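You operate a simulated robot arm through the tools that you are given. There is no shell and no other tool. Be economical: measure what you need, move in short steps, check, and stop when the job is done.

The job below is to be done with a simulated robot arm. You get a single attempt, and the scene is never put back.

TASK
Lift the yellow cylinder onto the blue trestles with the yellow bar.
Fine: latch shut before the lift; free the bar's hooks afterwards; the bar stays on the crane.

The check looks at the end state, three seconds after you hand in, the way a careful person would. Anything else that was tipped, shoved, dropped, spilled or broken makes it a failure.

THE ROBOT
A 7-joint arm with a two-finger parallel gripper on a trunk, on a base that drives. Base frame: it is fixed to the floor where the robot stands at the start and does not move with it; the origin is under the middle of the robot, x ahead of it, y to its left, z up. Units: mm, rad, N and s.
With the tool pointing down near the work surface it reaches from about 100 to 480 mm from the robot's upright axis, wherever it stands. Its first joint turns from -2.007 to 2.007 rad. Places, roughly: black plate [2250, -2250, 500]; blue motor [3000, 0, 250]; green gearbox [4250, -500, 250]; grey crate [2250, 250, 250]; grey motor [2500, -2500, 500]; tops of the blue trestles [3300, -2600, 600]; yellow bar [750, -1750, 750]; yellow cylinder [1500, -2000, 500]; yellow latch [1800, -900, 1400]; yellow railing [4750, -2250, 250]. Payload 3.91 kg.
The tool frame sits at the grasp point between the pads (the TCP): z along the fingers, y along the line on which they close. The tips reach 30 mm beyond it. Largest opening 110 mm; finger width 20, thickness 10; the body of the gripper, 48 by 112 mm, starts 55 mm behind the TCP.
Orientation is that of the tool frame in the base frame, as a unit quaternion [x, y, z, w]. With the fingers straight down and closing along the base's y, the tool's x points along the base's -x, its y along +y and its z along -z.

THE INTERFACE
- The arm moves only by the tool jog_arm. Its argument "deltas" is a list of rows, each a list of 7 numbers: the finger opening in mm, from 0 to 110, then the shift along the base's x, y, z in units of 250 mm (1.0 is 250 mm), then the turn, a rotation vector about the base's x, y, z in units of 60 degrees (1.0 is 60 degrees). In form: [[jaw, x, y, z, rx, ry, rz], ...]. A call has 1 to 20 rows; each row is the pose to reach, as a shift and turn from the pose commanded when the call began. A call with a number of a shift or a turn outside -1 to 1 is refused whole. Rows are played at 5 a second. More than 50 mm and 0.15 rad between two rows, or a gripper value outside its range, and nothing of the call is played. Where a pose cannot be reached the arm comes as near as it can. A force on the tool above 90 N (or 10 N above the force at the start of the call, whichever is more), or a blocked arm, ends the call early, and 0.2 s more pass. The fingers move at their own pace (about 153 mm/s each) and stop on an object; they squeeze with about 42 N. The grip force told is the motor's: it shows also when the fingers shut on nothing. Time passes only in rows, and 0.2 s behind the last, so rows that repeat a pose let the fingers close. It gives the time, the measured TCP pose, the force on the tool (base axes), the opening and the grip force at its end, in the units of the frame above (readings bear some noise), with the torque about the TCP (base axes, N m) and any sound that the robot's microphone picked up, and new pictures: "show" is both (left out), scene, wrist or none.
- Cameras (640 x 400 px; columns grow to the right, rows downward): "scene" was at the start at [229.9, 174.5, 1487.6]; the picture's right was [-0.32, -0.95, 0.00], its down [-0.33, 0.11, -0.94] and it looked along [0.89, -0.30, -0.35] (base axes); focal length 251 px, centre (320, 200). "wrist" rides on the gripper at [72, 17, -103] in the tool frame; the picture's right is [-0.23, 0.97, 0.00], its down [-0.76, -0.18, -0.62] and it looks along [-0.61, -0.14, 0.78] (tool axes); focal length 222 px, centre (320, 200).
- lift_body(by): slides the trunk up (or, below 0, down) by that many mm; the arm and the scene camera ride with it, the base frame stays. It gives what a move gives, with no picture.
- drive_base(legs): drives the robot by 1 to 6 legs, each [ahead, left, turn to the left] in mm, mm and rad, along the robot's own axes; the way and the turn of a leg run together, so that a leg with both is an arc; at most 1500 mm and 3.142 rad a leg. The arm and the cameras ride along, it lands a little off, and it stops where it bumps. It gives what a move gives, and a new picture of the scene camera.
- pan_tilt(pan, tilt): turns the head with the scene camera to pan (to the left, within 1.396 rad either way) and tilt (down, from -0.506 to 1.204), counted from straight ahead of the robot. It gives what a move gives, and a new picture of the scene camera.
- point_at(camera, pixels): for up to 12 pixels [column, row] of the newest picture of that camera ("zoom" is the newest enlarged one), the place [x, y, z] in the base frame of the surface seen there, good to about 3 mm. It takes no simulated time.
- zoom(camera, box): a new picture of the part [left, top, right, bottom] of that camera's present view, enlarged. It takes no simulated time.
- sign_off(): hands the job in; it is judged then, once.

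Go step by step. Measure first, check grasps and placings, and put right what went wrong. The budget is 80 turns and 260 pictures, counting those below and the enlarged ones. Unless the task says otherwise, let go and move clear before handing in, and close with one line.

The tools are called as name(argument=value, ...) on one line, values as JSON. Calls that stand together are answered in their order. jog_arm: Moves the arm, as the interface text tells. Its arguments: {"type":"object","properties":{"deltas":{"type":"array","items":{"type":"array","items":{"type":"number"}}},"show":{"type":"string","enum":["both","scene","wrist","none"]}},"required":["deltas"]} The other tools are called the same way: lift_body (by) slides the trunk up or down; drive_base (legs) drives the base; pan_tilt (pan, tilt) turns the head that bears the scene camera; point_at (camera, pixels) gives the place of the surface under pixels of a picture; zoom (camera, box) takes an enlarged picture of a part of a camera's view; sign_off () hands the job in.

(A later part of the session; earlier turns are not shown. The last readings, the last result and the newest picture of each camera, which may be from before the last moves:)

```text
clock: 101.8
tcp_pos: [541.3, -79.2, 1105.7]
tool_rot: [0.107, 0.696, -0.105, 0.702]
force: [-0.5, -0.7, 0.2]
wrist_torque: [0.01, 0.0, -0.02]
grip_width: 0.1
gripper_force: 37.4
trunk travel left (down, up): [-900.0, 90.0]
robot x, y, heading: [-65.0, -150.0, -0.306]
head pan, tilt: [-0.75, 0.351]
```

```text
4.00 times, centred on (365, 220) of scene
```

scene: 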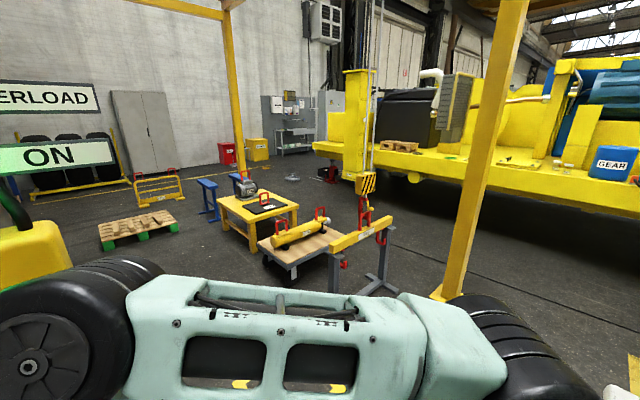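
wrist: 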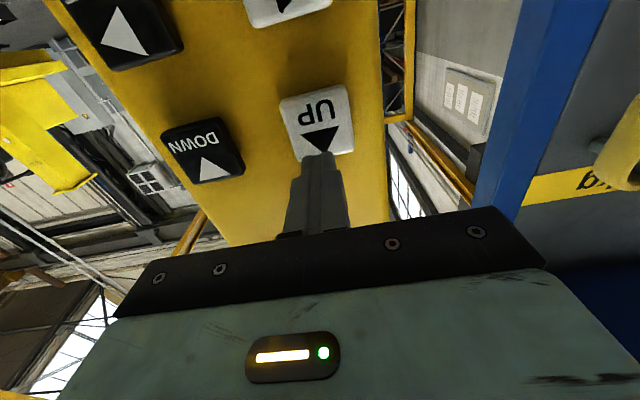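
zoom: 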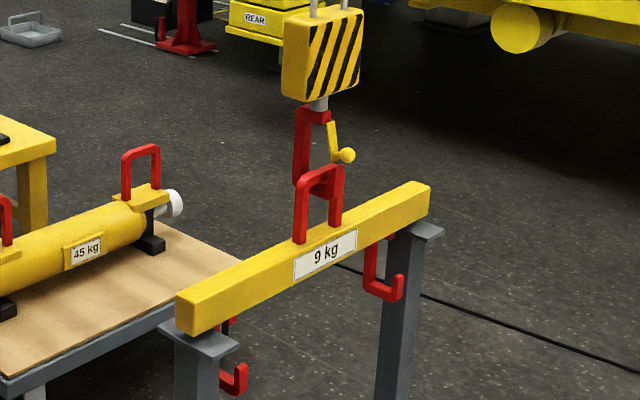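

The hook is nearly seated on the bail with the latch shut. Before lifting I'll take good measurements of the cylinder's handles from this clear view.

zoom(camera="scene", box=[262, 198, 342, 258])

```text
6.67 times, centred on (302, 228) of scene
```

zoom: 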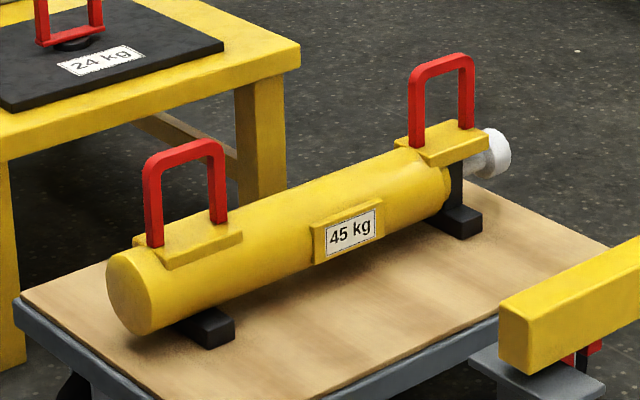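

point_at(camera="zoom", pixels=[[183, 152], [157, 205], [215, 185], [148, 200], [180, 145], [440, 66], [418, 115], [464, 95], [190, 235], [445, 135], [85, 105], [290, 60]])

```text
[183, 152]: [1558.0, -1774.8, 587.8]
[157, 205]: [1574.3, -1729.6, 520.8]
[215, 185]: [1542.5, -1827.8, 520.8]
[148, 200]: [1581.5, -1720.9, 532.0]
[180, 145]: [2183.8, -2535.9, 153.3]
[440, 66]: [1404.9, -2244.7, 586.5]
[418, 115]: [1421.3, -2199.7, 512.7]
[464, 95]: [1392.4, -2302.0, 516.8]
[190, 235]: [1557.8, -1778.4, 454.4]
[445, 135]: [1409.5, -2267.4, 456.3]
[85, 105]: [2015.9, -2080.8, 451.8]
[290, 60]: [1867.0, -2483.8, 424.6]
```

Handle centres are at v -1237 and -1733, u≈2018, rail top 588, pad top 455. The bar's hooks line up in v within about 10 mm. Now I'll lift with UP for 1.8 s (about 200 mm).

jog_arm(deltas=[[0, 0.05, 0.17, 0.02, 0, 0, 0], [0, 0.1, 0.33, 0.06, 0, 0, 0], [0, 0.1, 0.335, 0.22, 0, 0, 0], [0, 0.1, 0.335, 0.4, 0, 0, 0], [0, 0.1, 0.335, 0.55, 0, 0, 0], [0, 0.21, 0.3, 0.676, 0, 0, 0], [0, 0.336, 0.261, 0.676, 0, 0, 0], [0, 0.336, 0.261, 0.676, 0, 0, 0], [0, 0.336, 0.261, 0.676, 0, 0, 0], [0, 0.336, 0.261, 0.676, 0, 0, 0], [0, 0.336, 0.261, 0.676, 0, 0, 0], [0, 0.336, 0.261, 0.676, 0, 0, 0], [0, 0.336, 0.261, 0.676, 0, 0, 0], [0, 0.336, 0.261, 0.676, 0, 0, 0], [0, 0.336, 0.261, 0.676, 0, 0, 0], [0, 0.21, 0.3, 0.676, 0, 0, 0]], show="none")

jog_arm(deltas=[[0, -0.11, 0.034, -0.126, 0, 0, 0], [0, -0.11, 0.034, -0.28, 0, 0, 0], [0, -0.11, 0.034, -0.45, 0, 0, 0], [0, -0.11, 0.034, -0.62, 0, 0, 0], [0, -0.05, 0.015, -0.68, 0, 0, 0]], show="scene")

zoom(camera="scene", box=[310, 150, 420, 270])

point_at(camera="scene", pixels=[[345, 120], [360, 178], [330, 178], [437, 295]])

```text
clock: 105.2
tcp_pos: [597.8, -7.4, 1275.0]
tool_rot: [0.109, 0.695, -0.108, 0.702]
force: [-0.1, 0.2, 0.1]
wrist_torque: [-0.01, 0.01, -0.02]
grip_width: 0.2
gripper_force: 37.6
trunk travel left (down, up): [-900.0, 90.0]
robot x, y, heading: [-63.9, -147.1, -0.305]
head pan, tilt: [-0.75, 0.351]
```

```text
clock: 106.4
tcp_pos: [580.6, -1.6, 1104.2]
tool_rot: [0.108, 0.697, -0.106, 0.701]
force: [-0.1, -1.0, -0.3]
wrist_torque: [0.0, 0.05, 0.01]
grip_width: 0.0
gripper_force: 37.5
trunk travel left (down, up): [-900.0, 90.0]
robot x, y, heading: [-61.9, -147.0, -0.308]
head pan, tilt: [-0.75, 0.351]
```

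scene: 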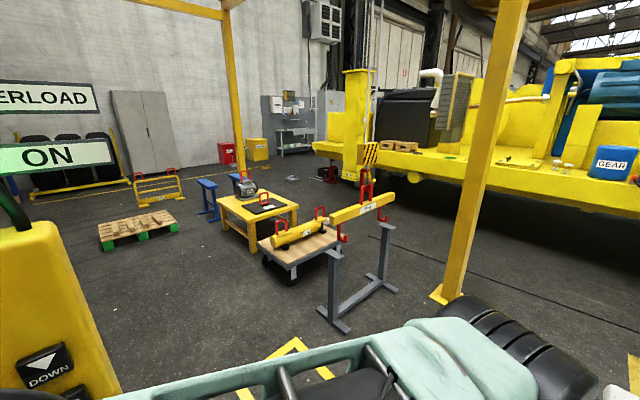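

```text
3.33 times, centred on (365, 210) of scene
```

zoom: 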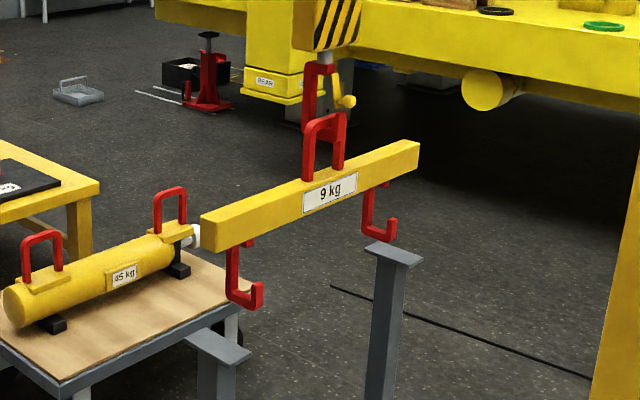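

```text
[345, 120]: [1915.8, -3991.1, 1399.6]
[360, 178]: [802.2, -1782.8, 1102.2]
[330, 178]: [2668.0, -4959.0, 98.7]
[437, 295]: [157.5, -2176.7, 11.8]
```

The bar is lifted and level with the latch shut. I'll measure the bar's hook heights.

point_at(camera="zoom", pixels=[[242, 299], [258, 290], [230, 270], [378, 236], [392, 228], [365, 215], [325, 120], [210, 230], [415, 160]])

```text
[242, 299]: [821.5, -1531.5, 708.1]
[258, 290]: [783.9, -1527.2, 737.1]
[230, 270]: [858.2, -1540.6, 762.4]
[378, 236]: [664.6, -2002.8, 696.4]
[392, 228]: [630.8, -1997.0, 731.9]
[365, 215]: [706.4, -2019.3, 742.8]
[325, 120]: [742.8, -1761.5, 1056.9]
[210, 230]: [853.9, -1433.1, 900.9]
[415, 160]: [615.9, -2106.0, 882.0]
```

The hook bottoms are at about 700, clearing the handle tops (588) by 110 mm. Approach needs +889 mm in u, so I'll hold FWD 2.2 s first.

jog_arm(deltas=[[0, 0.076, -0.024, 0, 0, 0, 0], [0, 0.176, -0.054, 0, 0, 0, 0], [0, 0.176, -0.054, 0, 0, 0, 0], [0, 0.176, -0.054, 0, 0, 0, 0], [0, 0.176, -0.054, 0, 0, 0, 0], [0, 0.176, -0.054, 0, 0, 0, 0], [0, 0.176, -0.054, 0, 0, 0, 0], [0, 0.176, -0.054, 0, 0, 0, 0], [0, 0.176, -0.054, 0, 0, 0, 0], [0, 0.176, -0.054, 0, 0, 0, 0], [0, 0.176, -0.054, 0, 0, 0, 0], [0, 0.176, -0.054, 0, 0, 0, 0], [0, 0.076, -0.024, 0, 0, 0, 0], [0, 0.076, -0.024, 0, 0, 0, 0], [0, 0.076, -0.024, 0, 0, 0, 0], [0, 0.076, -0.024, 0, 0, 0, 0]], show="scene")

zoom(camera="scene", box=[260, 130, 400, 260])

```text
clock: 109.8
tcp_pos: [600.3, -7.5, 1105.0]
tool_rot: [0.108, 0.696, -0.107, 0.702]
force: [0.2, -0.5, 0.3]
wrist_torque: [0.03, 0.01, -0.02]
grip_width: 0.0
gripper_force: 37.4
trunk travel left (down, up): [-900.0, 90.0]
robot x, y, heading: [-68.3, -145.9, -0.3]
head pan, tilt: [-0.75, 0.351]
```

scene: 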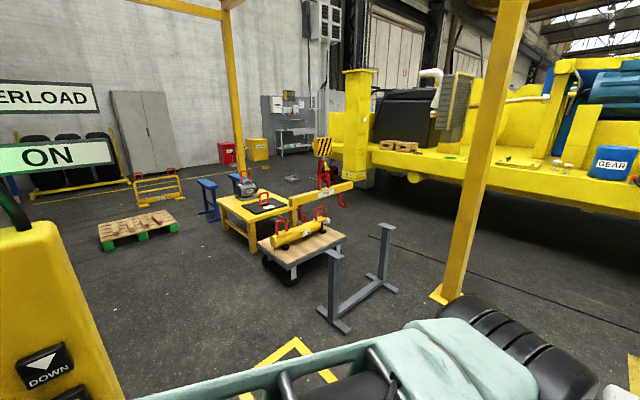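

```text
3.08 times, centred on (330, 195) of scene
```

zoom: 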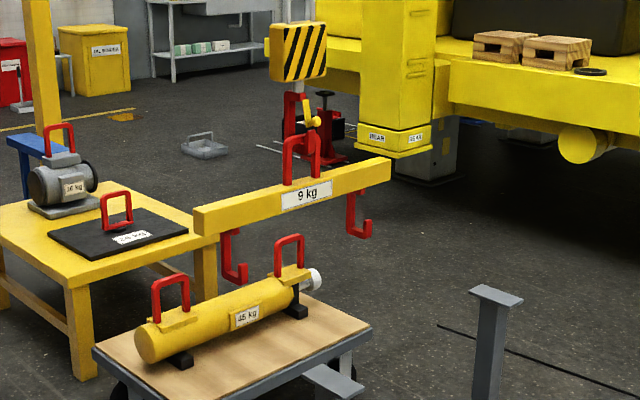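

point_at(camera="zoom", pixels=[[240, 275], [225, 252], [367, 230], [351, 212], [302, 140], [230, 282], [355, 233]])

```text
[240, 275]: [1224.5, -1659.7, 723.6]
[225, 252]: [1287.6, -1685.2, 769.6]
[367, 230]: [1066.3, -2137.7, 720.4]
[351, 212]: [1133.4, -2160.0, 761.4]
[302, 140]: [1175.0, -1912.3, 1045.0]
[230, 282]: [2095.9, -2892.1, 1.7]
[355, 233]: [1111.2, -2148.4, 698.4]
```

FWD moved 460 mm and the hooks are straight above the cart side. The second FWD hold, 2.2 s, brings the tips just beyond the handles.

jog_arm(deltas=[[0, 0.1, -0.03, 0, 0, 0, 0], [0, 0.1, -0.03, 0, 0, 0, 0], [0, 0.1, -0.03, 0, 0, 0, 0], [0, 0.1, -0.03, 0, 0, 0, 0], [0, 0.1, -0.03, 0, 0, 0, 0], [0, 0.1, -0.03, 0, 0, 0, 0], [0, 0.1, -0.03, 0, 0, 0, 0], [0, 0.1, -0.03, 0, 0, 0, 0], [0, 0.1, -0.03, 0, 0, 0, 0], [0, 0.1, -0.03, 0, 0, 0, 0], [0, 0.1, -0.03, 0, 0, 0, 0], [0, 0, 0, 0, 0, 0, 0], [0, 0, 0, 0, 0, 0, 0], [0, 0, 0, 0, 0, 0, 0], [0, 0, 0, 0, 0, 0, 0]], show="scene")

zoom(camera="scene", box=[240, 150, 360, 260])

```text
clock: 113.0
tcp_pos: [599.3, -7.6, 1104.1]
tool_rot: [0.107, 0.697, -0.106, 0.701]
force: [-0.2, -0.5, 0.6]
wrist_torque: [0.02, -0.01, 0.03]
grip_width: 0.0
gripper_force: 37.4
trunk travel left (down, up): [-900.0, 90.0]
robot x, y, heading: [-65.7, -148.1, -0.301]
head pan, tilt: [-0.75, 0.351]
```

scene: 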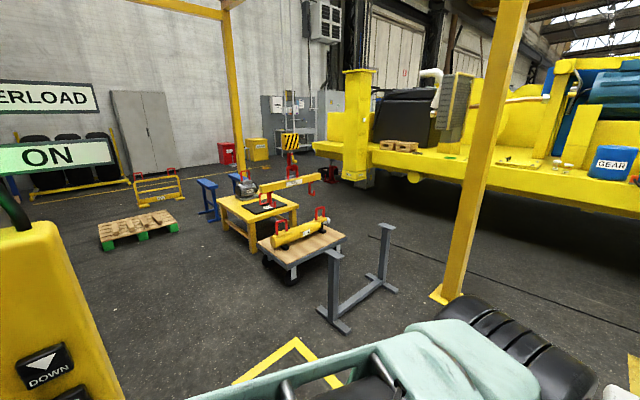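

```text
3.64 times, centred on (300, 205) of scene
```

zoom: 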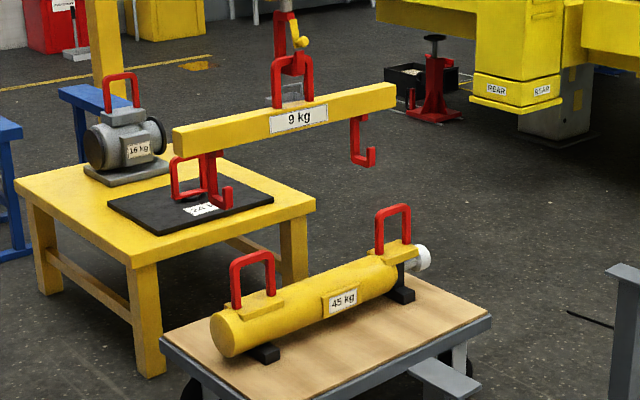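

point_at(camera="zoom", pixels=[[227, 198], [211, 180], [371, 158], [355, 140], [306, 70], [196, 180], [290, 180], [145, 340]])

```text
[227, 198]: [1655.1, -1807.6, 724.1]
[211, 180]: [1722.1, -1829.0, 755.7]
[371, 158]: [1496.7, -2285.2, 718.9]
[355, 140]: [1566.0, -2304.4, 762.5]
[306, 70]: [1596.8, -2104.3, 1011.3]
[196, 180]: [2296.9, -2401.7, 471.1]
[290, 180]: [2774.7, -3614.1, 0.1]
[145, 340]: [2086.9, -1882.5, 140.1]
```

The hooks are now beyond the handles: tips at u≈2112, v -1236 and -1739 against handles -1237 and -1733. I'll lower 1.8 s (about 216 mm) and then view from the BACK posture.

jog_arm(deltas=[[0, -0.076, 0.024, 0.1, 0, 0, 0], [0, -0.076, 0.024, 0.28, 0, 0, 0], [0, -0.076, 0.024, 0.46, 0, 0, 0], [0, -0.076, 0.024, 0.62, 0, 0, 0], [0, -0.13, -0.142, 0.684, 0, 0, 0], [0, -0.179, -0.308, 0.684, 0, 0, 0], [0, -0.004, -0.363, 0.684, 0, 0, 0], [0, -0.004, -0.363, 0.684, 0, 0, 0], [0, -0.004, -0.363, 0.684, 0, 0, 0], [0, -0.004, -0.363, 0.684, 0, 0, 0], [0, -0.004, -0.363, 0.684, 0, 0, 0], [0, -0.004, -0.363, 0.684, 0, 0, 0], [0, -0.004, -0.363, 0.684, 0, 0, 0], [0, -0.004, -0.363, 0.684, 0, 0, 0], [0, -0.004, -0.363, 0.684, 0, 0, 0], [0, -0.179, -0.308, 0.684, 0, 0, 0]], show="none")

jog_arm(deltas=[[0, 0, 0, -0.18, 0, 0, 0], [0, 0, 0, -0.35, 0, 0, 0], [0, 0, 0, -0.52, 0, 0, 0], [0, 0, 0, -0.684, 0, 0, 0]], show="scene")

zoom(camera="scene", box=[240, 160, 360, 270])

```text
clock: 116.4
tcp_pos: [557.2, -86.2, 1276.5]
tool_rot: [0.109, 0.696, -0.107, 0.702]
force: [0.5, 0.1, -0.2]
wrist_torque: [0.01, -0.03, 0.03]
grip_width: 0.0
gripper_force: 37.7
trunk travel left (down, up): [-900.0, 90.0]
robot x, y, heading: [-65.4, -144.0, -0.306]
head pan, tilt: [-0.75, 0.351]
```

```text
clock: 117.4
tcp_pos: [553.4, -85.7, 1104.7]
tool_rot: [0.107, 0.697, -0.106, 0.701]
force: [-0.1, 0.6, 0.4]
wrist_torque: [0.0, 0.0, 0.0]
grip_width: 0.0
gripper_force: 37.6
trunk travel left (down, up): [-900.0, 90.0]
robot x, y, heading: [-65.6, -149.6, -0.303]
head pan, tilt: [-0.75, 0.351]
```

scene: 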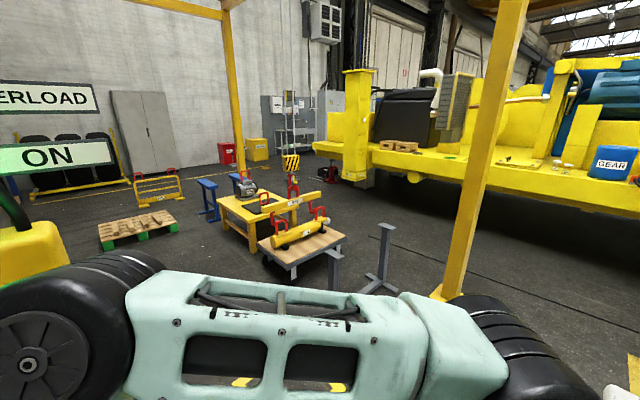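

```text
3.64 times, centred on (300, 215) of scene
```

zoom: 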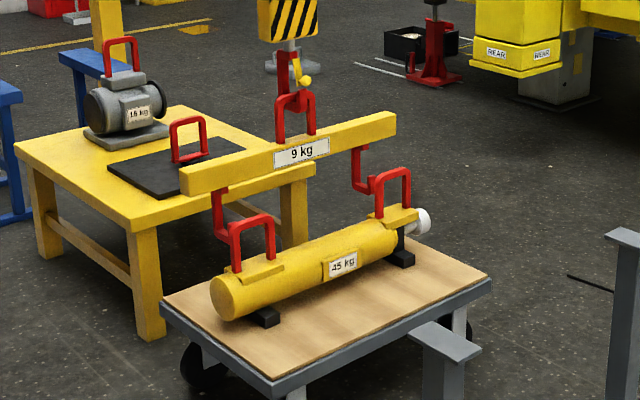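

zoom(camera="scene", box=[290, 195, 330, 225])

point_at(camera="zoom", pixels=[[100, 130], [125, 200], [160, 210], [185, 190], [220, 120], [120, 100]])

zoom(camera="scene", box=[255, 205, 315, 250])

```text
13.33 times, centred on (310, 210) of scene
```

zoom: 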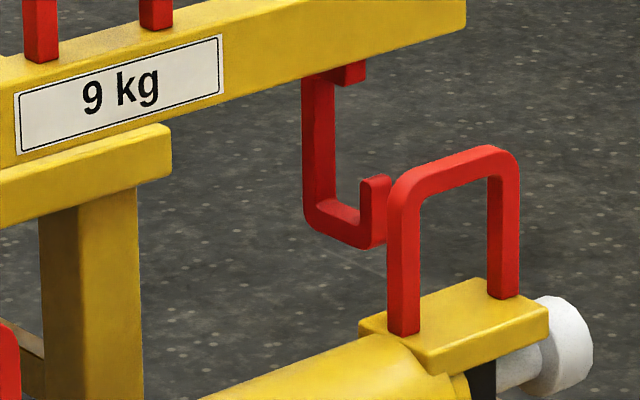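

```text
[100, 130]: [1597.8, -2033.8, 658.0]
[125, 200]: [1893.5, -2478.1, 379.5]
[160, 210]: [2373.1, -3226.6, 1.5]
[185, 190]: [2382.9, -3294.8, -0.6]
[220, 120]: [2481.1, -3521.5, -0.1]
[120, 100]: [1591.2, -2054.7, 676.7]
```

```text
8.89 times, centred on (285, 228) of scene
```

zoom: 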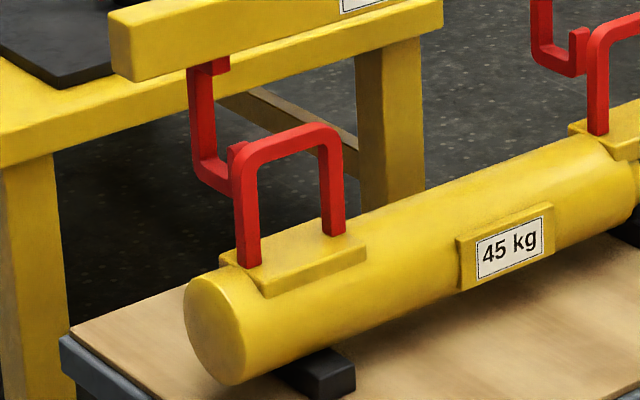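

point_at(camera="zoom", pixels=[[236, 148], [234, 160], [200, 120], [210, 175], [577, 38], [570, 68], [545, 50], [290, 138], [248, 210], [330, 190]])

```text
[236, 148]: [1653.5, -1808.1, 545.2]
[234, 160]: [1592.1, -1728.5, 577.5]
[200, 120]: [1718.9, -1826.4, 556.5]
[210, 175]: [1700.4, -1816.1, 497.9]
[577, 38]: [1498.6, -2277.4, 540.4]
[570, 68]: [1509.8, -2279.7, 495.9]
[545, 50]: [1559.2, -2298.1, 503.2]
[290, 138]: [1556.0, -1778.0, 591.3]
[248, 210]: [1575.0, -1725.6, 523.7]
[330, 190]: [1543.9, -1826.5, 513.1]
```

The tips pass through at z 490–549, with the handle window at 455–570, and v is aligned. BACK for 1.4 s (about 123 mm).

jog_arm(deltas=[[0, 0.08, -0.025, 0, 0, 0, 0], [0, 0.179, -0.055, 0, 0, 0, 0], [0, 0.179, -0.055, 0, 0, 0, 0], [0, 0.179, -0.055, 0, 0, 0, 0], [0, 0.179, -0.055, 0, 0, 0, 0], [0, 0.179, -0.055, 0, 0, 0, 0], [0, 0.179, -0.055, 0, 0, 0, 0], [0, 0.179, -0.055, 0, 0, 0, 0], [0, 0.08, -0.025, 0, 0, 0, 0], [0, 0.08, -0.025, 0, 0, 0, 0], [0, 0.08, -0.025, 0, 0, 0, 0]], show="scene")

zoom(camera="scene", box=[255, 205, 315, 250])

zoom(camera="scene", box=[290, 195, 330, 225])

```text
clock: 119.8
tcp_pos: [574.5, -92.2, 1105.2]
tool_rot: [0.108, 0.695, -0.106, 0.703]
force: [0.0, -0.5, 0.1]
wrist_torque: [0.0, -0.02, -0.02]
grip_width: 0.0
gripper_force: 38.0
trunk travel left (down, up): [-900.0, 90.0]
robot x, y, heading: [-64.4, -149.2, -0.307]
head pan, tilt: [-0.75, 0.351]
```

scene: 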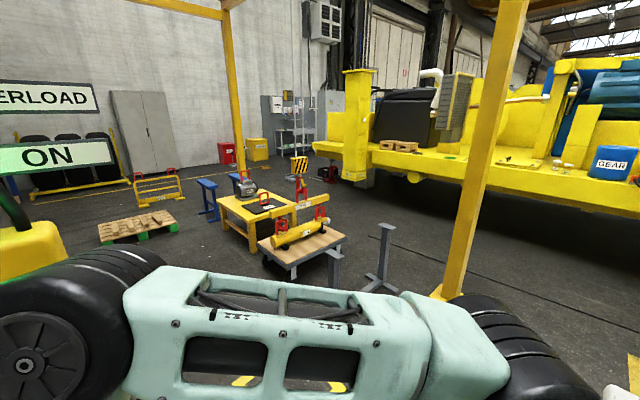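

```text
8.89 times, centred on (285, 228) of scene
```

zoom: 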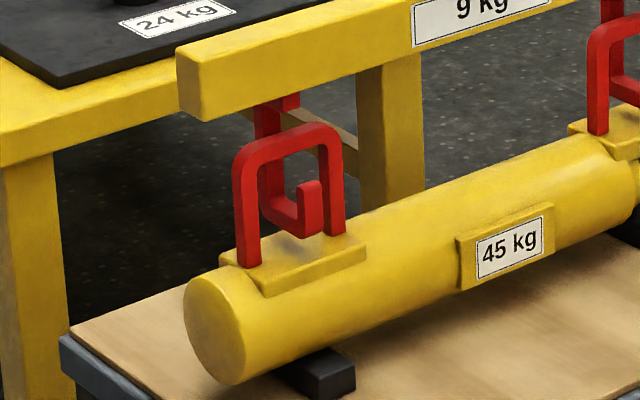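

```text
13.33 times, centred on (310, 210) of scene
```

zoom: 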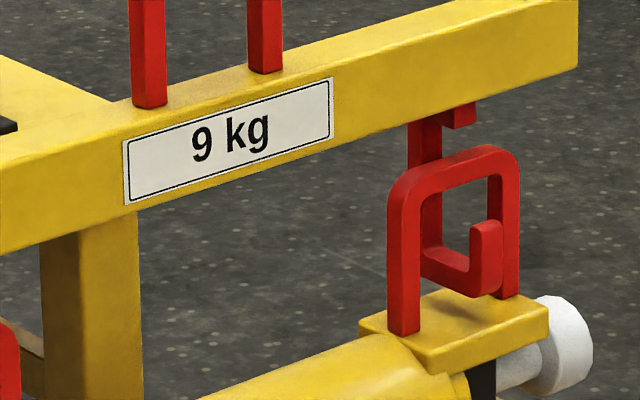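

point_at(camera="zoom", pixels=[[475, 265], [484, 232], [430, 215], [450, 260], [440, 180], [400, 240]])

zoom(camera="scene", box=[270, 215, 300, 240])

```text
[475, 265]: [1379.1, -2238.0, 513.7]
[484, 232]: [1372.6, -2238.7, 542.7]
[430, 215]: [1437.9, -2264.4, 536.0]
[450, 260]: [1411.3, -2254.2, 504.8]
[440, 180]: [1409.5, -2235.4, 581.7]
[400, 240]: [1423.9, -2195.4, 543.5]
```

```text
16.00 times, centred on (285, 228) of scene
```

zoom: 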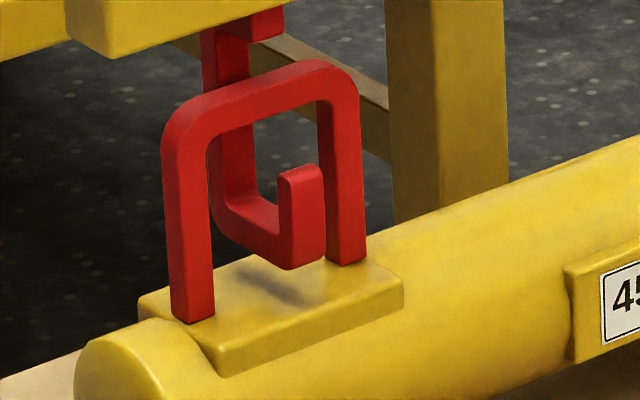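

point_at(camera="zoom", pixels=[[288, 215], [310, 190], [235, 170], [250, 220], [270, 90], [180, 200], [255, 75]])

```text
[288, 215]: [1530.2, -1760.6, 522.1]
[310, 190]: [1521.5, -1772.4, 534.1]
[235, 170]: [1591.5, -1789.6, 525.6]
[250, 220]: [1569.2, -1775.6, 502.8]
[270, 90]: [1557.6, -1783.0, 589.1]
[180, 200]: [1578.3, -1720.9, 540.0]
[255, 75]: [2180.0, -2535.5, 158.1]
```

Both hooks are properly through their handles, with each rail between tip and stem. Before lifting, I'll measure the route: motor handle, trestle tops and cylinder underside.

zoom(camera="scene", box=[190, 160, 270, 225])

point_at(camera="scene", pixels=[[207, 184], [235, 178], [212, 188], [240, 173], [245, 178], [263, 195], [266, 205], [270, 240], [300, 250], [325, 240]])

```text
6.15 times, centred on (230, 192) of scene
```

zoom: 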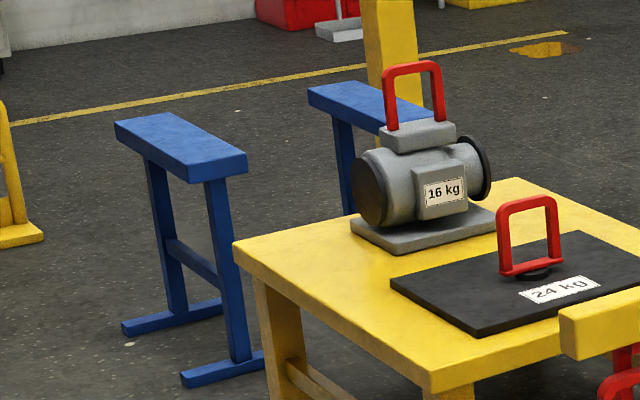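

```text
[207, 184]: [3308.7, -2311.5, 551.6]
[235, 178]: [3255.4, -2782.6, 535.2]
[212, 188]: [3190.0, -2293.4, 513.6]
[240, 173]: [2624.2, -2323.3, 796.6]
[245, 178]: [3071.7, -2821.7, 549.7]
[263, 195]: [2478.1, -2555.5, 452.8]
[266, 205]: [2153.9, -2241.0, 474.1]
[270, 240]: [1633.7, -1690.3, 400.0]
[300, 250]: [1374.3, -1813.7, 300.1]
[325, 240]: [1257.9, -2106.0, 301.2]
```

point_at(camera="zoom", pixels=[[120, 127], [168, 117], [240, 155], [192, 172], [180, 140], [315, 92], [355, 84], [375, 128], [345, 105], [412, 66], [425, 110]])

```text
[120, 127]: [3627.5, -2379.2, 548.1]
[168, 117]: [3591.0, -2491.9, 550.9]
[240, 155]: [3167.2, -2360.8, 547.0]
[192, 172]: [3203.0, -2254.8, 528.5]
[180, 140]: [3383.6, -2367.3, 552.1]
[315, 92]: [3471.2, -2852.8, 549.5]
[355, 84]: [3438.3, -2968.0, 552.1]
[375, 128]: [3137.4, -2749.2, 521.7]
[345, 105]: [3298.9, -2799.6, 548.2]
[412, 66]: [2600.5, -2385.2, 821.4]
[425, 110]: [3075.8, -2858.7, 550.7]
```

Trestles: centres v -1257 and -1755, u 3722–4172, tops z 550. The motor's handle top is at z≈821 in the path, so the cylinder (underside 300) must rise at least 570 mm. First UP 1.4 s to take the weight and check it.

jog_arm(deltas=[[0, -0.076, 0.024, 0.05, 0, 0, 0], [0, -0.02, 0.19, 0.1, 0, 0, 0], [0, 0.03, 0.364, 0.15, 0, 0, 0], [0, 0.03, 0.364, 0.33, 0, 0, 0], [0, 0.03, 0.364, 0.51, 0, 0, 0], [0, 0.03, 0.364, 0.68, 0, 0, 0], [0, 0.201, 0.31, 0.68, 0, 0, 0], [0, 0.201, 0.31, 0.68, 0, 0, 0], [0, 0.201, 0.31, 0.68, 0, 0, 0], [0, 0.201, 0.31, 0.68, 0, 0, 0], [0, 0.201, 0.31, 0.68, 0, 0, 0], [0, 0.201, 0.31, 0.68, 0, 0, 0], [0, 0.201, 0.31, 0.68, 0, 0, 0], [0, 0.03, 0.364, 0.68, 0, 0, 0]], show="none")

jog_arm(deltas=[[0, 0, 0, -0.18, 0, 0, 0], [0, 0, 0, -0.35, 0, 0, 0], [0, 0, 0, -0.52, 0, 0, 0], [0, 0, 0, -0.68, 0, 0, 0]], show="scene")

zoom(camera="scene", box=[250, 150, 350, 270])

```text
clock: 122.8
tcp_pos: [583.2, -0.7, 1275.6]
tool_rot: [0.109, 0.695, -0.106, 0.703]
force: [0.2, -0.1, 0.1]
wrist_torque: [-0.03, -0.01, -0.02]
grip_width: 0.0
gripper_force: 37.4
trunk travel left (down, up): [-900.0, 90.0]
robot x, y, heading: [-62.8, -141.1, -0.305]
head pan, tilt: [-0.75, 0.351]
```

```text
clock: 123.8
tcp_pos: [582.7, -1.1, 1103.1]
tool_rot: [0.107, 0.696, -0.106, 0.702]
force: [-0.6, 0.5, -0.1]
wrist_torque: [0.03, 0.04, 0.0]
grip_width: 0.1
gripper_force: 38.0
trunk travel left (down, up): [-900.0, 90.0]
robot x, y, heading: [-65.9, -147.0, -0.311]
head pan, tilt: [-0.75, 0.351]
```

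scene: 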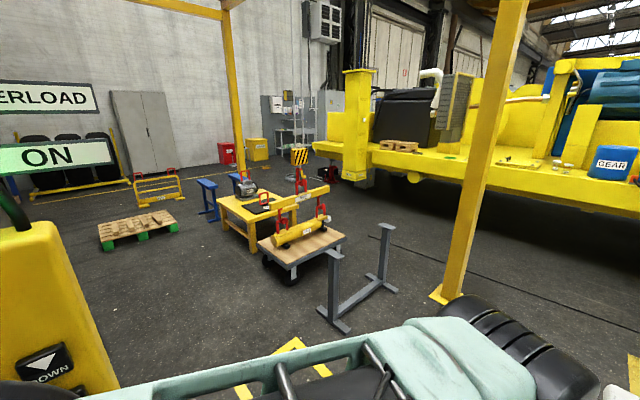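

```text
3.33 times, centred on (300, 210) of scene
```

zoom: 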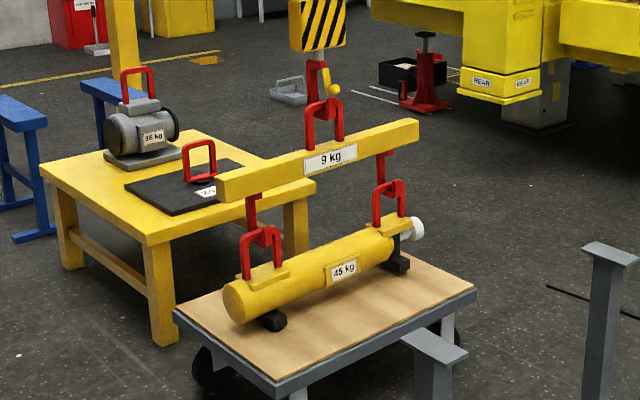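

Both hooks have taken hold of the handles. I'll continue UP for 2.2 s and check.

jog_arm(deltas=[[0, 0, 0, 0.18, 0, 0, 0], [0, 0, 0, 0.35, 0, 0, 0], [0, 0, 0, 0.52, 0, 0, 0], [0, 0, 0, 0.68, 0, 0, 0], [0, 0.171, -0.054, 0.68, 0, 0, 0], [0, 0.171, -0.054, 0.68, 0, 0, 0], [0, 0.171, -0.054, 0.68, 0, 0, 0], [0, 0.171, -0.054, 0.68, 0, 0, 0], [0, 0.171, -0.054, 0.68, 0, 0, 0], [0, 0.171, -0.054, 0.68, 0, 0, 0], [0, 0.171, -0.054, 0.68, 0, 0, 0], [0, 0.171, -0.054, 0.68, 0, 0, 0], [0, 0.171, -0.054, 0.68, 0, 0, 0], [0, 0.171, -0.054, 0.68, 0, 0, 0], [0, 0.171, -0.054, 0.68, 0, 0, 0], [0, 0, 0, 0.68, 0, 0, 0]], show="none")

jog_arm(deltas=[[0, 0, 0, -0.18, 0, 0, 0], [0, 0, 0, -0.35, 0, 0, 0], [0, 0, 0, -0.52, 0, 0, 0], [0, 0, 0, -0.68, 0, 0, 0]], show="scene")

zoom(camera="scene", box=[240, 110, 360, 260])

```text
clock: 127.2
tcp_pos: [584.1, -1.1, 1276.6]
tool_rot: [0.109, 0.695, -0.106, 0.703]
force: [0.2, 0.5, -0.4]
wrist_torque: [0.03, -0.02, 0.01]
grip_width: 0.1
gripper_force: 37.9
trunk travel left (down, up): [-900.0, 90.0]
robot x, y, heading: [-63.0, -145.4, -0.299]
head pan, tilt: [-0.75, 0.351]
```

```text
clock: 128.2
tcp_pos: [583.8, 0.8, 1104.2]
tool_rot: [0.107, 0.696, -0.104, 0.702]
force: [-0.1, -0.1, 0.1]
wrist_torque: [0.0, 0.0, -0.01]
grip_width: 0.0
gripper_force: 37.6
trunk travel left (down, up): [-900.0, 90.0]
robot x, y, heading: [-66.2, -147.7, -0.305]
head pan, tilt: [-0.75, 0.351]
```

scene: 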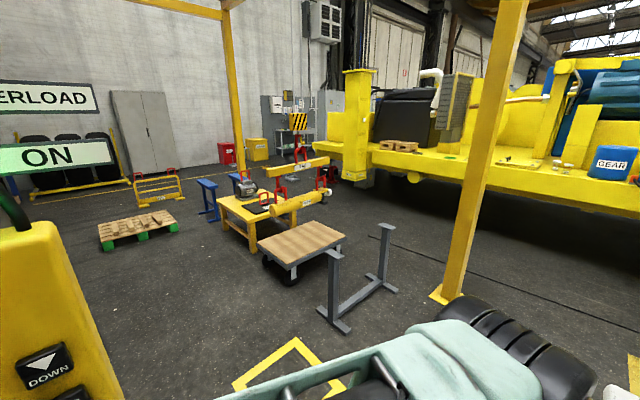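

```text
2.67 times, centred on (300, 185) of scene
```

zoom: 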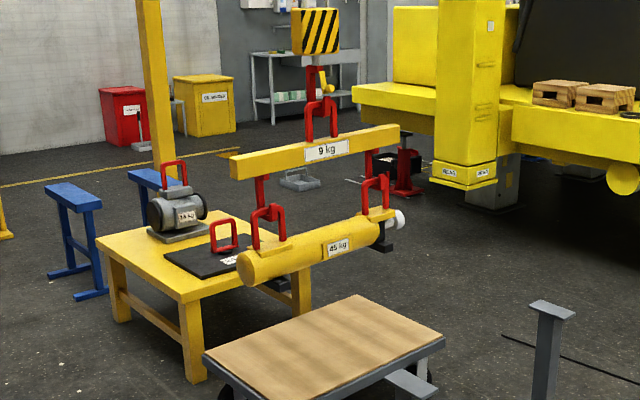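

The cylinder is lifted level. I'll measure its height.

point_at(camera="zoom", pixels=[[266, 212], [377, 181], [275, 290], [387, 252], [262, 283], [330, 118], [320, 110], [315, 30], [172, 165]])

```text
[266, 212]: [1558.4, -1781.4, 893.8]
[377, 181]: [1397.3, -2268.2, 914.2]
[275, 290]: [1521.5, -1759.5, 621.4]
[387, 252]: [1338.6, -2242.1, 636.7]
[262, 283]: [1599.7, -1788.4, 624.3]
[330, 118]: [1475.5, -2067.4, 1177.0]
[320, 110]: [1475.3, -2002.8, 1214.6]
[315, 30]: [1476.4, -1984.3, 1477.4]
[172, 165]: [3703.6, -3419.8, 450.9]
```

The underside is now at about 605 and must clear 821 with margin. UP for another 2.2 s.

jog_arm(deltas=[[0, 0, 0, 0.18, 0, 0, 0], [0, 0, 0, 0.35, 0, 0, 0], [0, 0, 0, 0.52, 0, 0, 0], [0, 0, 0, 0.68, 0, 0, 0], [0, 0.171, -0.054, 0.68, 0, 0, 0], [0, 0.171, -0.054, 0.68, 0, 0, 0], [0, 0.171, -0.054, 0.68, 0, 0, 0], [0, 0.171, -0.054, 0.68, 0, 0, 0], [0, 0.171, -0.054, 0.68, 0, 0, 0], [0, 0.171, -0.054, 0.68, 0, 0, 0], [0, 0.171, -0.054, 0.68, 0, 0, 0], [0, 0.171, -0.054, 0.68, 0, 0, 0], [0, 0.171, -0.054, 0.68, 0, 0, 0], [0, 0.171, -0.054, 0.68, 0, 0, 0], [0, 0.171, -0.054, 0.68, 0, 0, 0], [0, 0, 0, 0.68, 0, 0, 0]], show="none")

jog_arm(deltas=[[0, 0, 0, -0.18, 0, 0, 0], [0, 0, 0, -0.35, 0, 0, 0], [0, 0, 0, -0.52, 0, 0, 0], [0, 0, 0, -0.68, 0, 0, 0]], show="none")

pan_tilt(pan=-0.65, tilt=0.2)

zoom(camera="scene", box=[200, 90, 360, 250])

```text
clock: 131.6
tcp_pos: [591.2, -15.3, 1272.3]
tool_rot: [0.117, 0.695, -0.119, 0.7]
force: [0.0, -0.4, 0.0]
wrist_torque: [0.02, 0.02, 0.03]
grip_width: 0.0
gripper_force: 37.7
trunk travel left (down, up): [-900.0, 90.0]
robot x, y, heading: [-62.4, -146.9, -0.304]
head pan, tilt: [-0.75, 0.351]
```

```text
clock: 132.6
tcp_pos: [582.1, 1.2, 1104.3]
tool_rot: [0.108, 0.696, -0.106, 0.702]
force: [0.5, 0.1, -0.6]
wrist_torque: [0.01, -0.01, 0.03]
grip_width: 0.4
gripper_force: 37.7
trunk travel left (down, up): [-900.0, 90.0]
robot x, y, heading: [-66.9, -143.4, -0.307]
head pan, tilt: [-0.75, 0.351]
```

```text
clock: 133.3
tcp_pos: [581.6, 0.4, 1104.2]
tool_rot: [0.106, 0.697, -0.105, 0.702]
force: [0.5, 0.9, -0.9]
wrist_torque: [0.03, -0.01, -0.01]
grip_width: 0.0
gripper_force: 37.9
trunk travel left (down, up): [-900.0, 90.0]
robot x, y, heading: [-64.6, -146.2, -0.305]
head pan, tilt: [-0.649, 0.201]
```

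scene: 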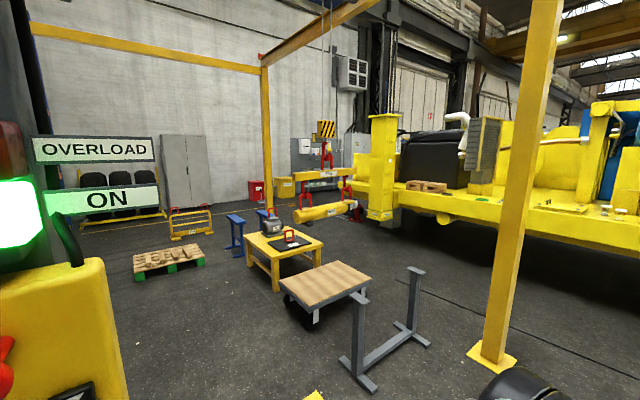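

```text
2.50 times, centred on (280, 170) of scene
```

zoom: 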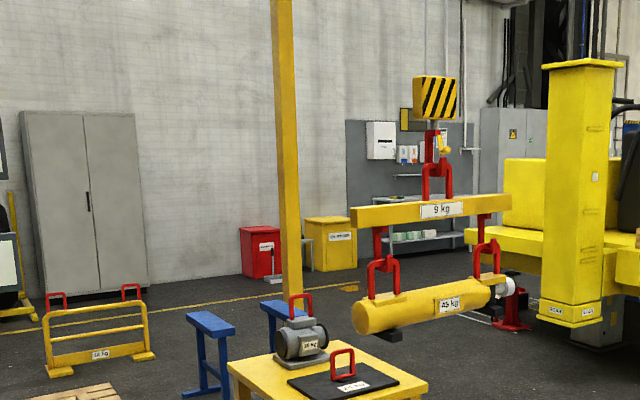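

point_at(camera="zoom", pixels=[[381, 262], [488, 244], [393, 335], [365, 320], [495, 288], [440, 180], [285, 150], [288, 270], [301, 297], [436, 95], [355, 215], [508, 200]])

```text
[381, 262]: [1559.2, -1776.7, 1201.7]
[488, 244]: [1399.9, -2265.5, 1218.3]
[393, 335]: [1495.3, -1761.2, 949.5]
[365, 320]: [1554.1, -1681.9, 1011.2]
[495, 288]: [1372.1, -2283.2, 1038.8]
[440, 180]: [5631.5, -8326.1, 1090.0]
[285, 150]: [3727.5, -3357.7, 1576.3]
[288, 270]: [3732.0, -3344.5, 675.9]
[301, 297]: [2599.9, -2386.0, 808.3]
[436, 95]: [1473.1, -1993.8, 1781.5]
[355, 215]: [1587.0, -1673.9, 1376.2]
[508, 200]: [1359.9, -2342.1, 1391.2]
```

The cylinder's underside is at z≈914, clear of the motor's handle (821). FWD needs about +1930 mm, so I'll hold 3.4 s and check.

jog_arm(deltas=[[0, 0.076, -0.024, 0, 0, 0, 0], [0, 0.176, -0.054, 0, 0, 0, 0], [0, 0.176, -0.054, 0, 0, 0, 0], [0, 0.176, -0.054, 0, 0, 0, 0], [0, 0.176, -0.054, 0, 0, 0, 0], [0, 0.176, -0.054, 0, 0, 0, 0], [0, 0.176, -0.054, 0, 0, 0, 0], [0, 0.176, -0.054, 0, 0, 0, 0], [0, 0.176, -0.054, 0, 0, 0, 0], [0, 0.176, -0.054, 0, 0, 0, 0], [0, 0.176, -0.054, 0, 0, 0, 0], [0, 0.176, -0.054, 0, 0, 0, 0], [0, 0.176, -0.054, 0, 0, 0, 0], [0, 0.176, -0.054, 0, 0, 0, 0], [0, 0.176, -0.054, 0, 0, 0, 0], [0, 0.176, -0.054, 0, 0, 0, 0], [0, 0.176, -0.054, 0, 0, 0, 0], [0, 0.176, -0.054, 0, 0, 0, 0], [0, 0.076, -0.024, 0, 0, 0, 0], [0, 0.076, -0.024, 0, 0, 0, 0]], show="scene")

zoom(camera="scene", box=[200, 90, 360, 250])

```text
clock: 137.5
tcp_pos: [602.0, -6.0, 1104.6]
tool_rot: [0.108, 0.695, -0.107, 0.703]
force: [-0.3, 0.6, 0.2]
wrist_torque: [0.0, 0.0, 0.04]
grip_width: 0.0
gripper_force: 38.0
trunk travel left (down, up): [-900.0, 90.0]
robot x, y, heading: [-62.3, -147.2, -0.309]
head pan, tilt: [-0.649, 0.201]
```

scene: 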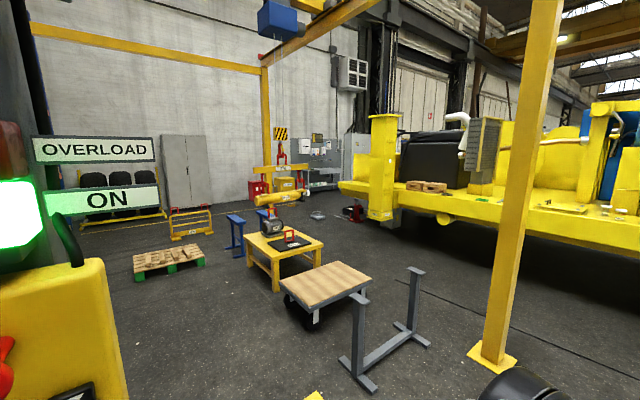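

```text
2.50 times, centred on (280, 170) of scene
```

zoom: 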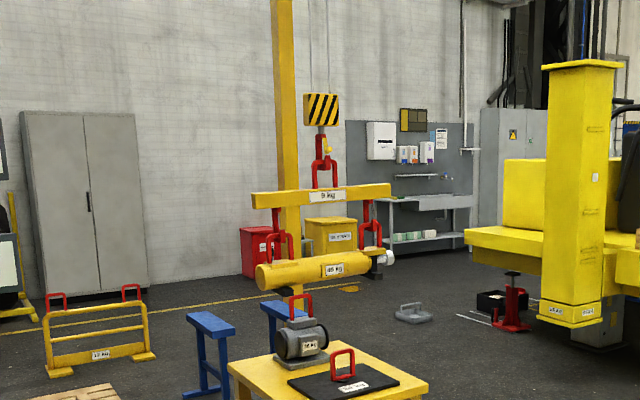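

point_at(camera="zoom", pixels=[[279, 236], [370, 223], [288, 290], [330, 270], [321, 165], [321, 110], [300, 298]])

```text
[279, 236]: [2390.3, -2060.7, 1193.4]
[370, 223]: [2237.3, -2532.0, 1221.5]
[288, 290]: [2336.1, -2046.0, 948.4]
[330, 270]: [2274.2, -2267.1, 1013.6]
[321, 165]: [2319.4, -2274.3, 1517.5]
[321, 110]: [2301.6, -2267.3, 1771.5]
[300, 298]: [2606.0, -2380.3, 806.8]
```

It moved +878 mm, with the handles now at v -1260 and -1756, matching the trestle centres. About 1050 mm remain: FWD 3.8 s.

jog_arm(deltas=[[0, 0.1, -0.03, 0, 0, 0, 0], [0, 0.1, -0.03, 0, 0, 0, 0], [0, 0.1, -0.03, 0, 0, 0, 0], [0, 0.1, -0.03, 0, 0, 0, 0], [0, 0.1, -0.03, 0, 0, 0, 0], [0, 0.1, -0.03, 0, 0, 0, 0], [0, 0.1, -0.03, 0, 0, 0, 0], [0, 0.1, -0.03, 0, 0, 0, 0], [0, 0.1, -0.03, 0, 0, 0, 0], [0, 0.1, -0.03, 0, 0, 0, 0], [0, 0.1, -0.03, 0, 0, 0, 0], [0, 0.1, -0.03, 0, 0, 0, 0], [0, 0.1, -0.03, 0, 0, 0, 0], [0, 0.1, -0.03, 0, 0, 0, 0], [0, 0.1, -0.03, 0, 0, 0, 0], [0, 0.1, -0.03, 0, 0, 0, 0], [0, 0.1, -0.03, 0, 0, 0, 0], [0, 0.1, -0.03, 0, 0, 0, 0], [0, 0.1, -0.03, 0, 0, 0, 0], [0, 0, 0, 0, 0, 0, 0]], show="none")

jog_arm(deltas=[[0, -0.076, 0.024, 0, 0, 0, 0], [0, -0.076, 0.024, 0, 0, 0, 0], [0, -0.076, 0.024, 0, 0, 0, 0]], show="scene")

zoom(camera="scene", box=[200, 110, 320, 260])

```text
clock: 141.7
tcp_pos: [604.5, -6.3, 1105.2]
tool_rot: [0.108, 0.695, -0.107, 0.703]
force: [0.5, 0.2, -0.3]
wrist_torque: [0.01, -0.01, -0.02]
grip_width: 0.0
gripper_force: 37.6
trunk travel left (down, up): [-900.0, 90.0]
robot x, y, heading: [-66.9, -146.8, -0.307]
head pan, tilt: [-0.649, 0.201]
```

```text
clock: 142.5
tcp_pos: [581.6, 1.5, 1103.8]
tool_rot: [0.107, 0.697, -0.106, 0.701]
force: [-0.8, -0.2, -0.6]
wrist_torque: [-0.01, -0.02, 0.0]
grip_width: 0.0
gripper_force: 37.5
trunk travel left (down, up): [-900.0, 90.0]
robot x, y, heading: [-63.9, -150.3, -0.307]
head pan, tilt: [-0.649, 0.201]
```

scene: 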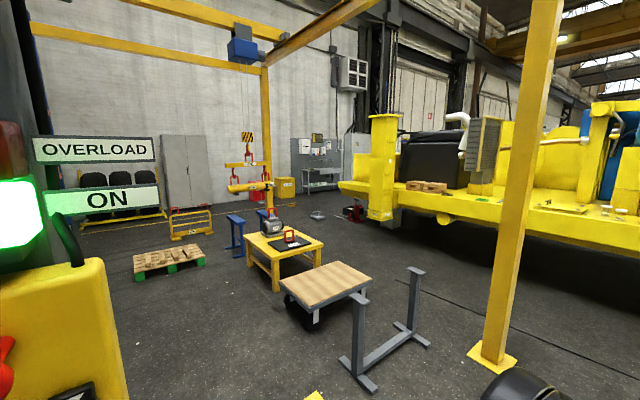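

```text
2.67 times, centred on (260, 185) of scene
```

zoom: 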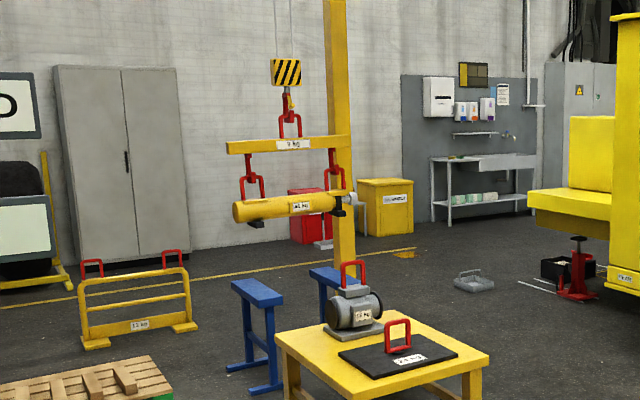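

zoom(camera="scene", box=[222, 155, 282, 215])

```text
6.67 times, centred on (252, 185) of scene
```

zoom: 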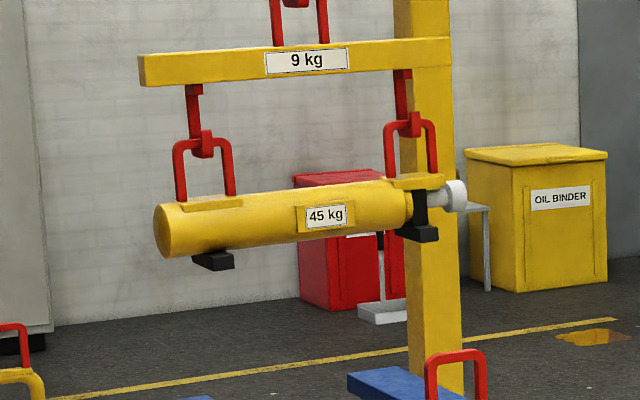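

point_at(camera="zoom", pixels=[[179, 175], [228, 170], [391, 155], [431, 150], [222, 262], [418, 235], [205, 145], [400, 128], [145, 72], [446, 60]])

```text
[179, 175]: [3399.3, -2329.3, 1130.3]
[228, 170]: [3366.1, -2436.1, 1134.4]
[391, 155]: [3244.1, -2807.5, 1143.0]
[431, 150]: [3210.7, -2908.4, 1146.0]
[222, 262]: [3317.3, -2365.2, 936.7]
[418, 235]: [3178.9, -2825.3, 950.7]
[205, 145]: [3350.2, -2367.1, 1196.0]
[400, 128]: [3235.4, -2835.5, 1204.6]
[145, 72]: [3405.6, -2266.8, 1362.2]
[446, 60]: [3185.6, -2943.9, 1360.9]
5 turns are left
```

The load is directly over the trestles: handles u≈3935, skids v -1277 and -1757, against trestle centres -1257 and -1755. It has to go down 364 mm to touch. With few turns left, I'll hold DOWN 2.2 s, then a gentle 1.2 s, and look.

jog_arm(deltas=[[0, 0, 0, 0.18, 0, 0, 0], [0, 0, 0, 0.35, 0, 0, 0], [0, 0, 0, 0.52, 0, 0, 0], [0, 0, 0, 0.685, 0, 0, 0], [0, -0.054, -0.172, 0.685, 0, 0, 0], [0, -0.107, -0.344, 0.685, 0, 0, 0], [0, 0.069, -0.398, 0.685, 0, 0, 0], [0, 0.069, -0.398, 0.685, 0, 0, 0], [0, 0.069, -0.398, 0.685, 0, 0, 0], [0, 0.069, -0.398, 0.685, 0, 0, 0], [0, 0.069, -0.398, 0.685, 0, 0, 0], [0, 0.069, -0.398, 0.685, 0, 0, 0], [0, 0.069, -0.398, 0.685, 0, 0, 0], [0, 0.069, -0.398, 0.685, 0, 0, 0], [0, 0.069, -0.398, 0.685, 0, 0, 0], [0, 0.069, -0.398, 0.685, 0, 0, 0], [0, 0.069, -0.398, 0.685, 0, 0, 0], [0, -0.107, -0.344, 0.685, 0, 0, 0]], show="none")

zoom(camera="scene", box=[215, 165, 285, 255])

jog_arm(deltas=[[0, 0.176, -0.054, 0, 0, 0, 0], [0, 0.176, -0.054, 0, 0, 0, 0], [0, 0.176, -0.054, 0, 0, 0, 0], [0, 0.176, -0.054, 0, 0, 0, 0], [0, 0.176, -0.054, 0, 0, 0, 0], [0, 0.176, -0.054, 0, 0, 0, 0], [0, 0, 0, 0, 0, 0, 0], [0, 0, 0, 0, 0, 0, 0]], show="scene")

zoom(camera="scene", box=[215, 165, 285, 255])

zoom(camera="scene", box=[222, 185, 272, 225])

```text
clock: 146.3
tcp_pos: [557.1, -88.7, 1276.4]
tool_rot: [0.11, 0.696, -0.108, 0.702]
force: [0.9, -0.6, 0.6]
wrist_torque: [0.01, -0.05, 0.0]
grip_width: 0.0
gripper_force: 37.4
trunk travel left (down, up): [-900.0, 90.0]
robot x, y, heading: [-64.5, -147.1, -0.306]
head pan, tilt: [-0.649, 0.201]
```

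```text
4.44 times, centred on (250, 210) of scene
```

zoom: 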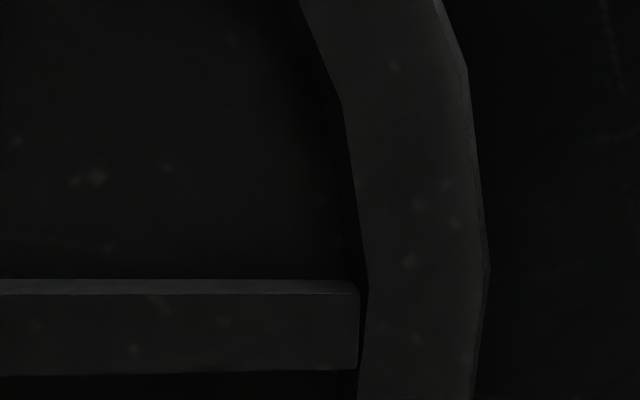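

```text
clock: 148.1
tcp_pos: [554.5, -86.1, 1276.6]
tool_rot: [0.107, 0.696, -0.106, 0.702]
force: [0.3, 0.0, 0.2]
wrist_torque: [0.01, 0.0, -0.01]
grip_width: 0.0
gripper_force: 37.8
trunk travel left (down, up): [-900.0, 90.0]
robot x, y, heading: [-62.8, -148.9, -0.303]
head pan, tilt: [-0.649, 0.201]
```

scene: 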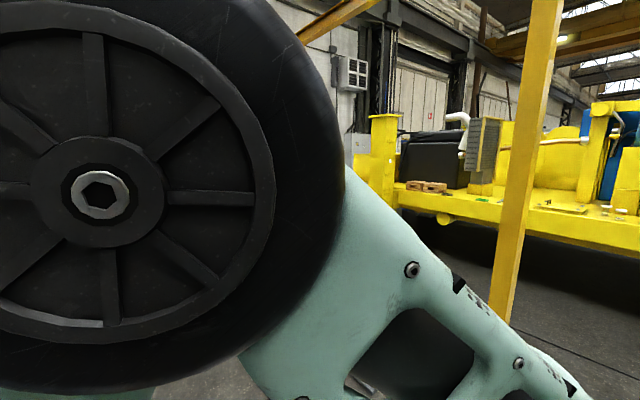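

```text
4.44 times, centred on (250, 210) of scene
```

zoom: 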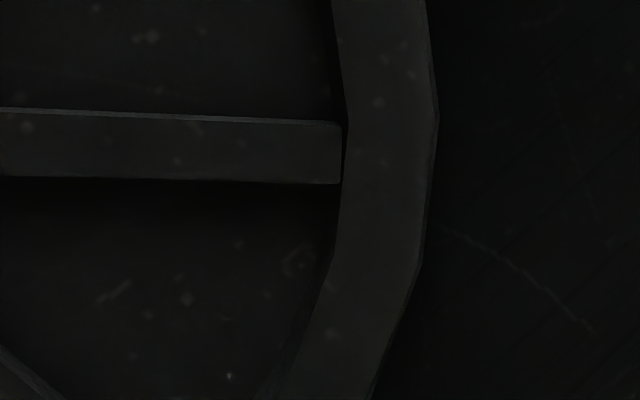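

```text
10.00 times, centred on (247, 205) of scene
4 turns are left
```

zoom: 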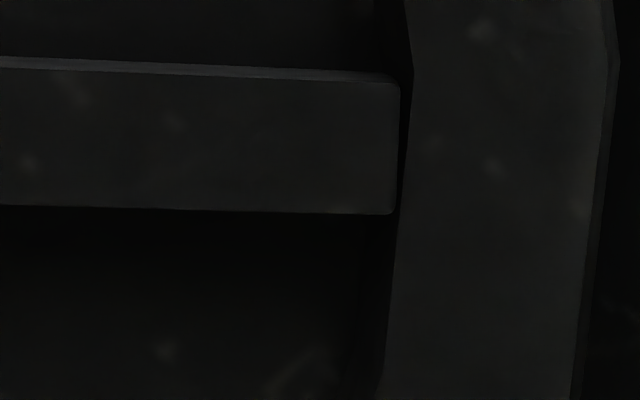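

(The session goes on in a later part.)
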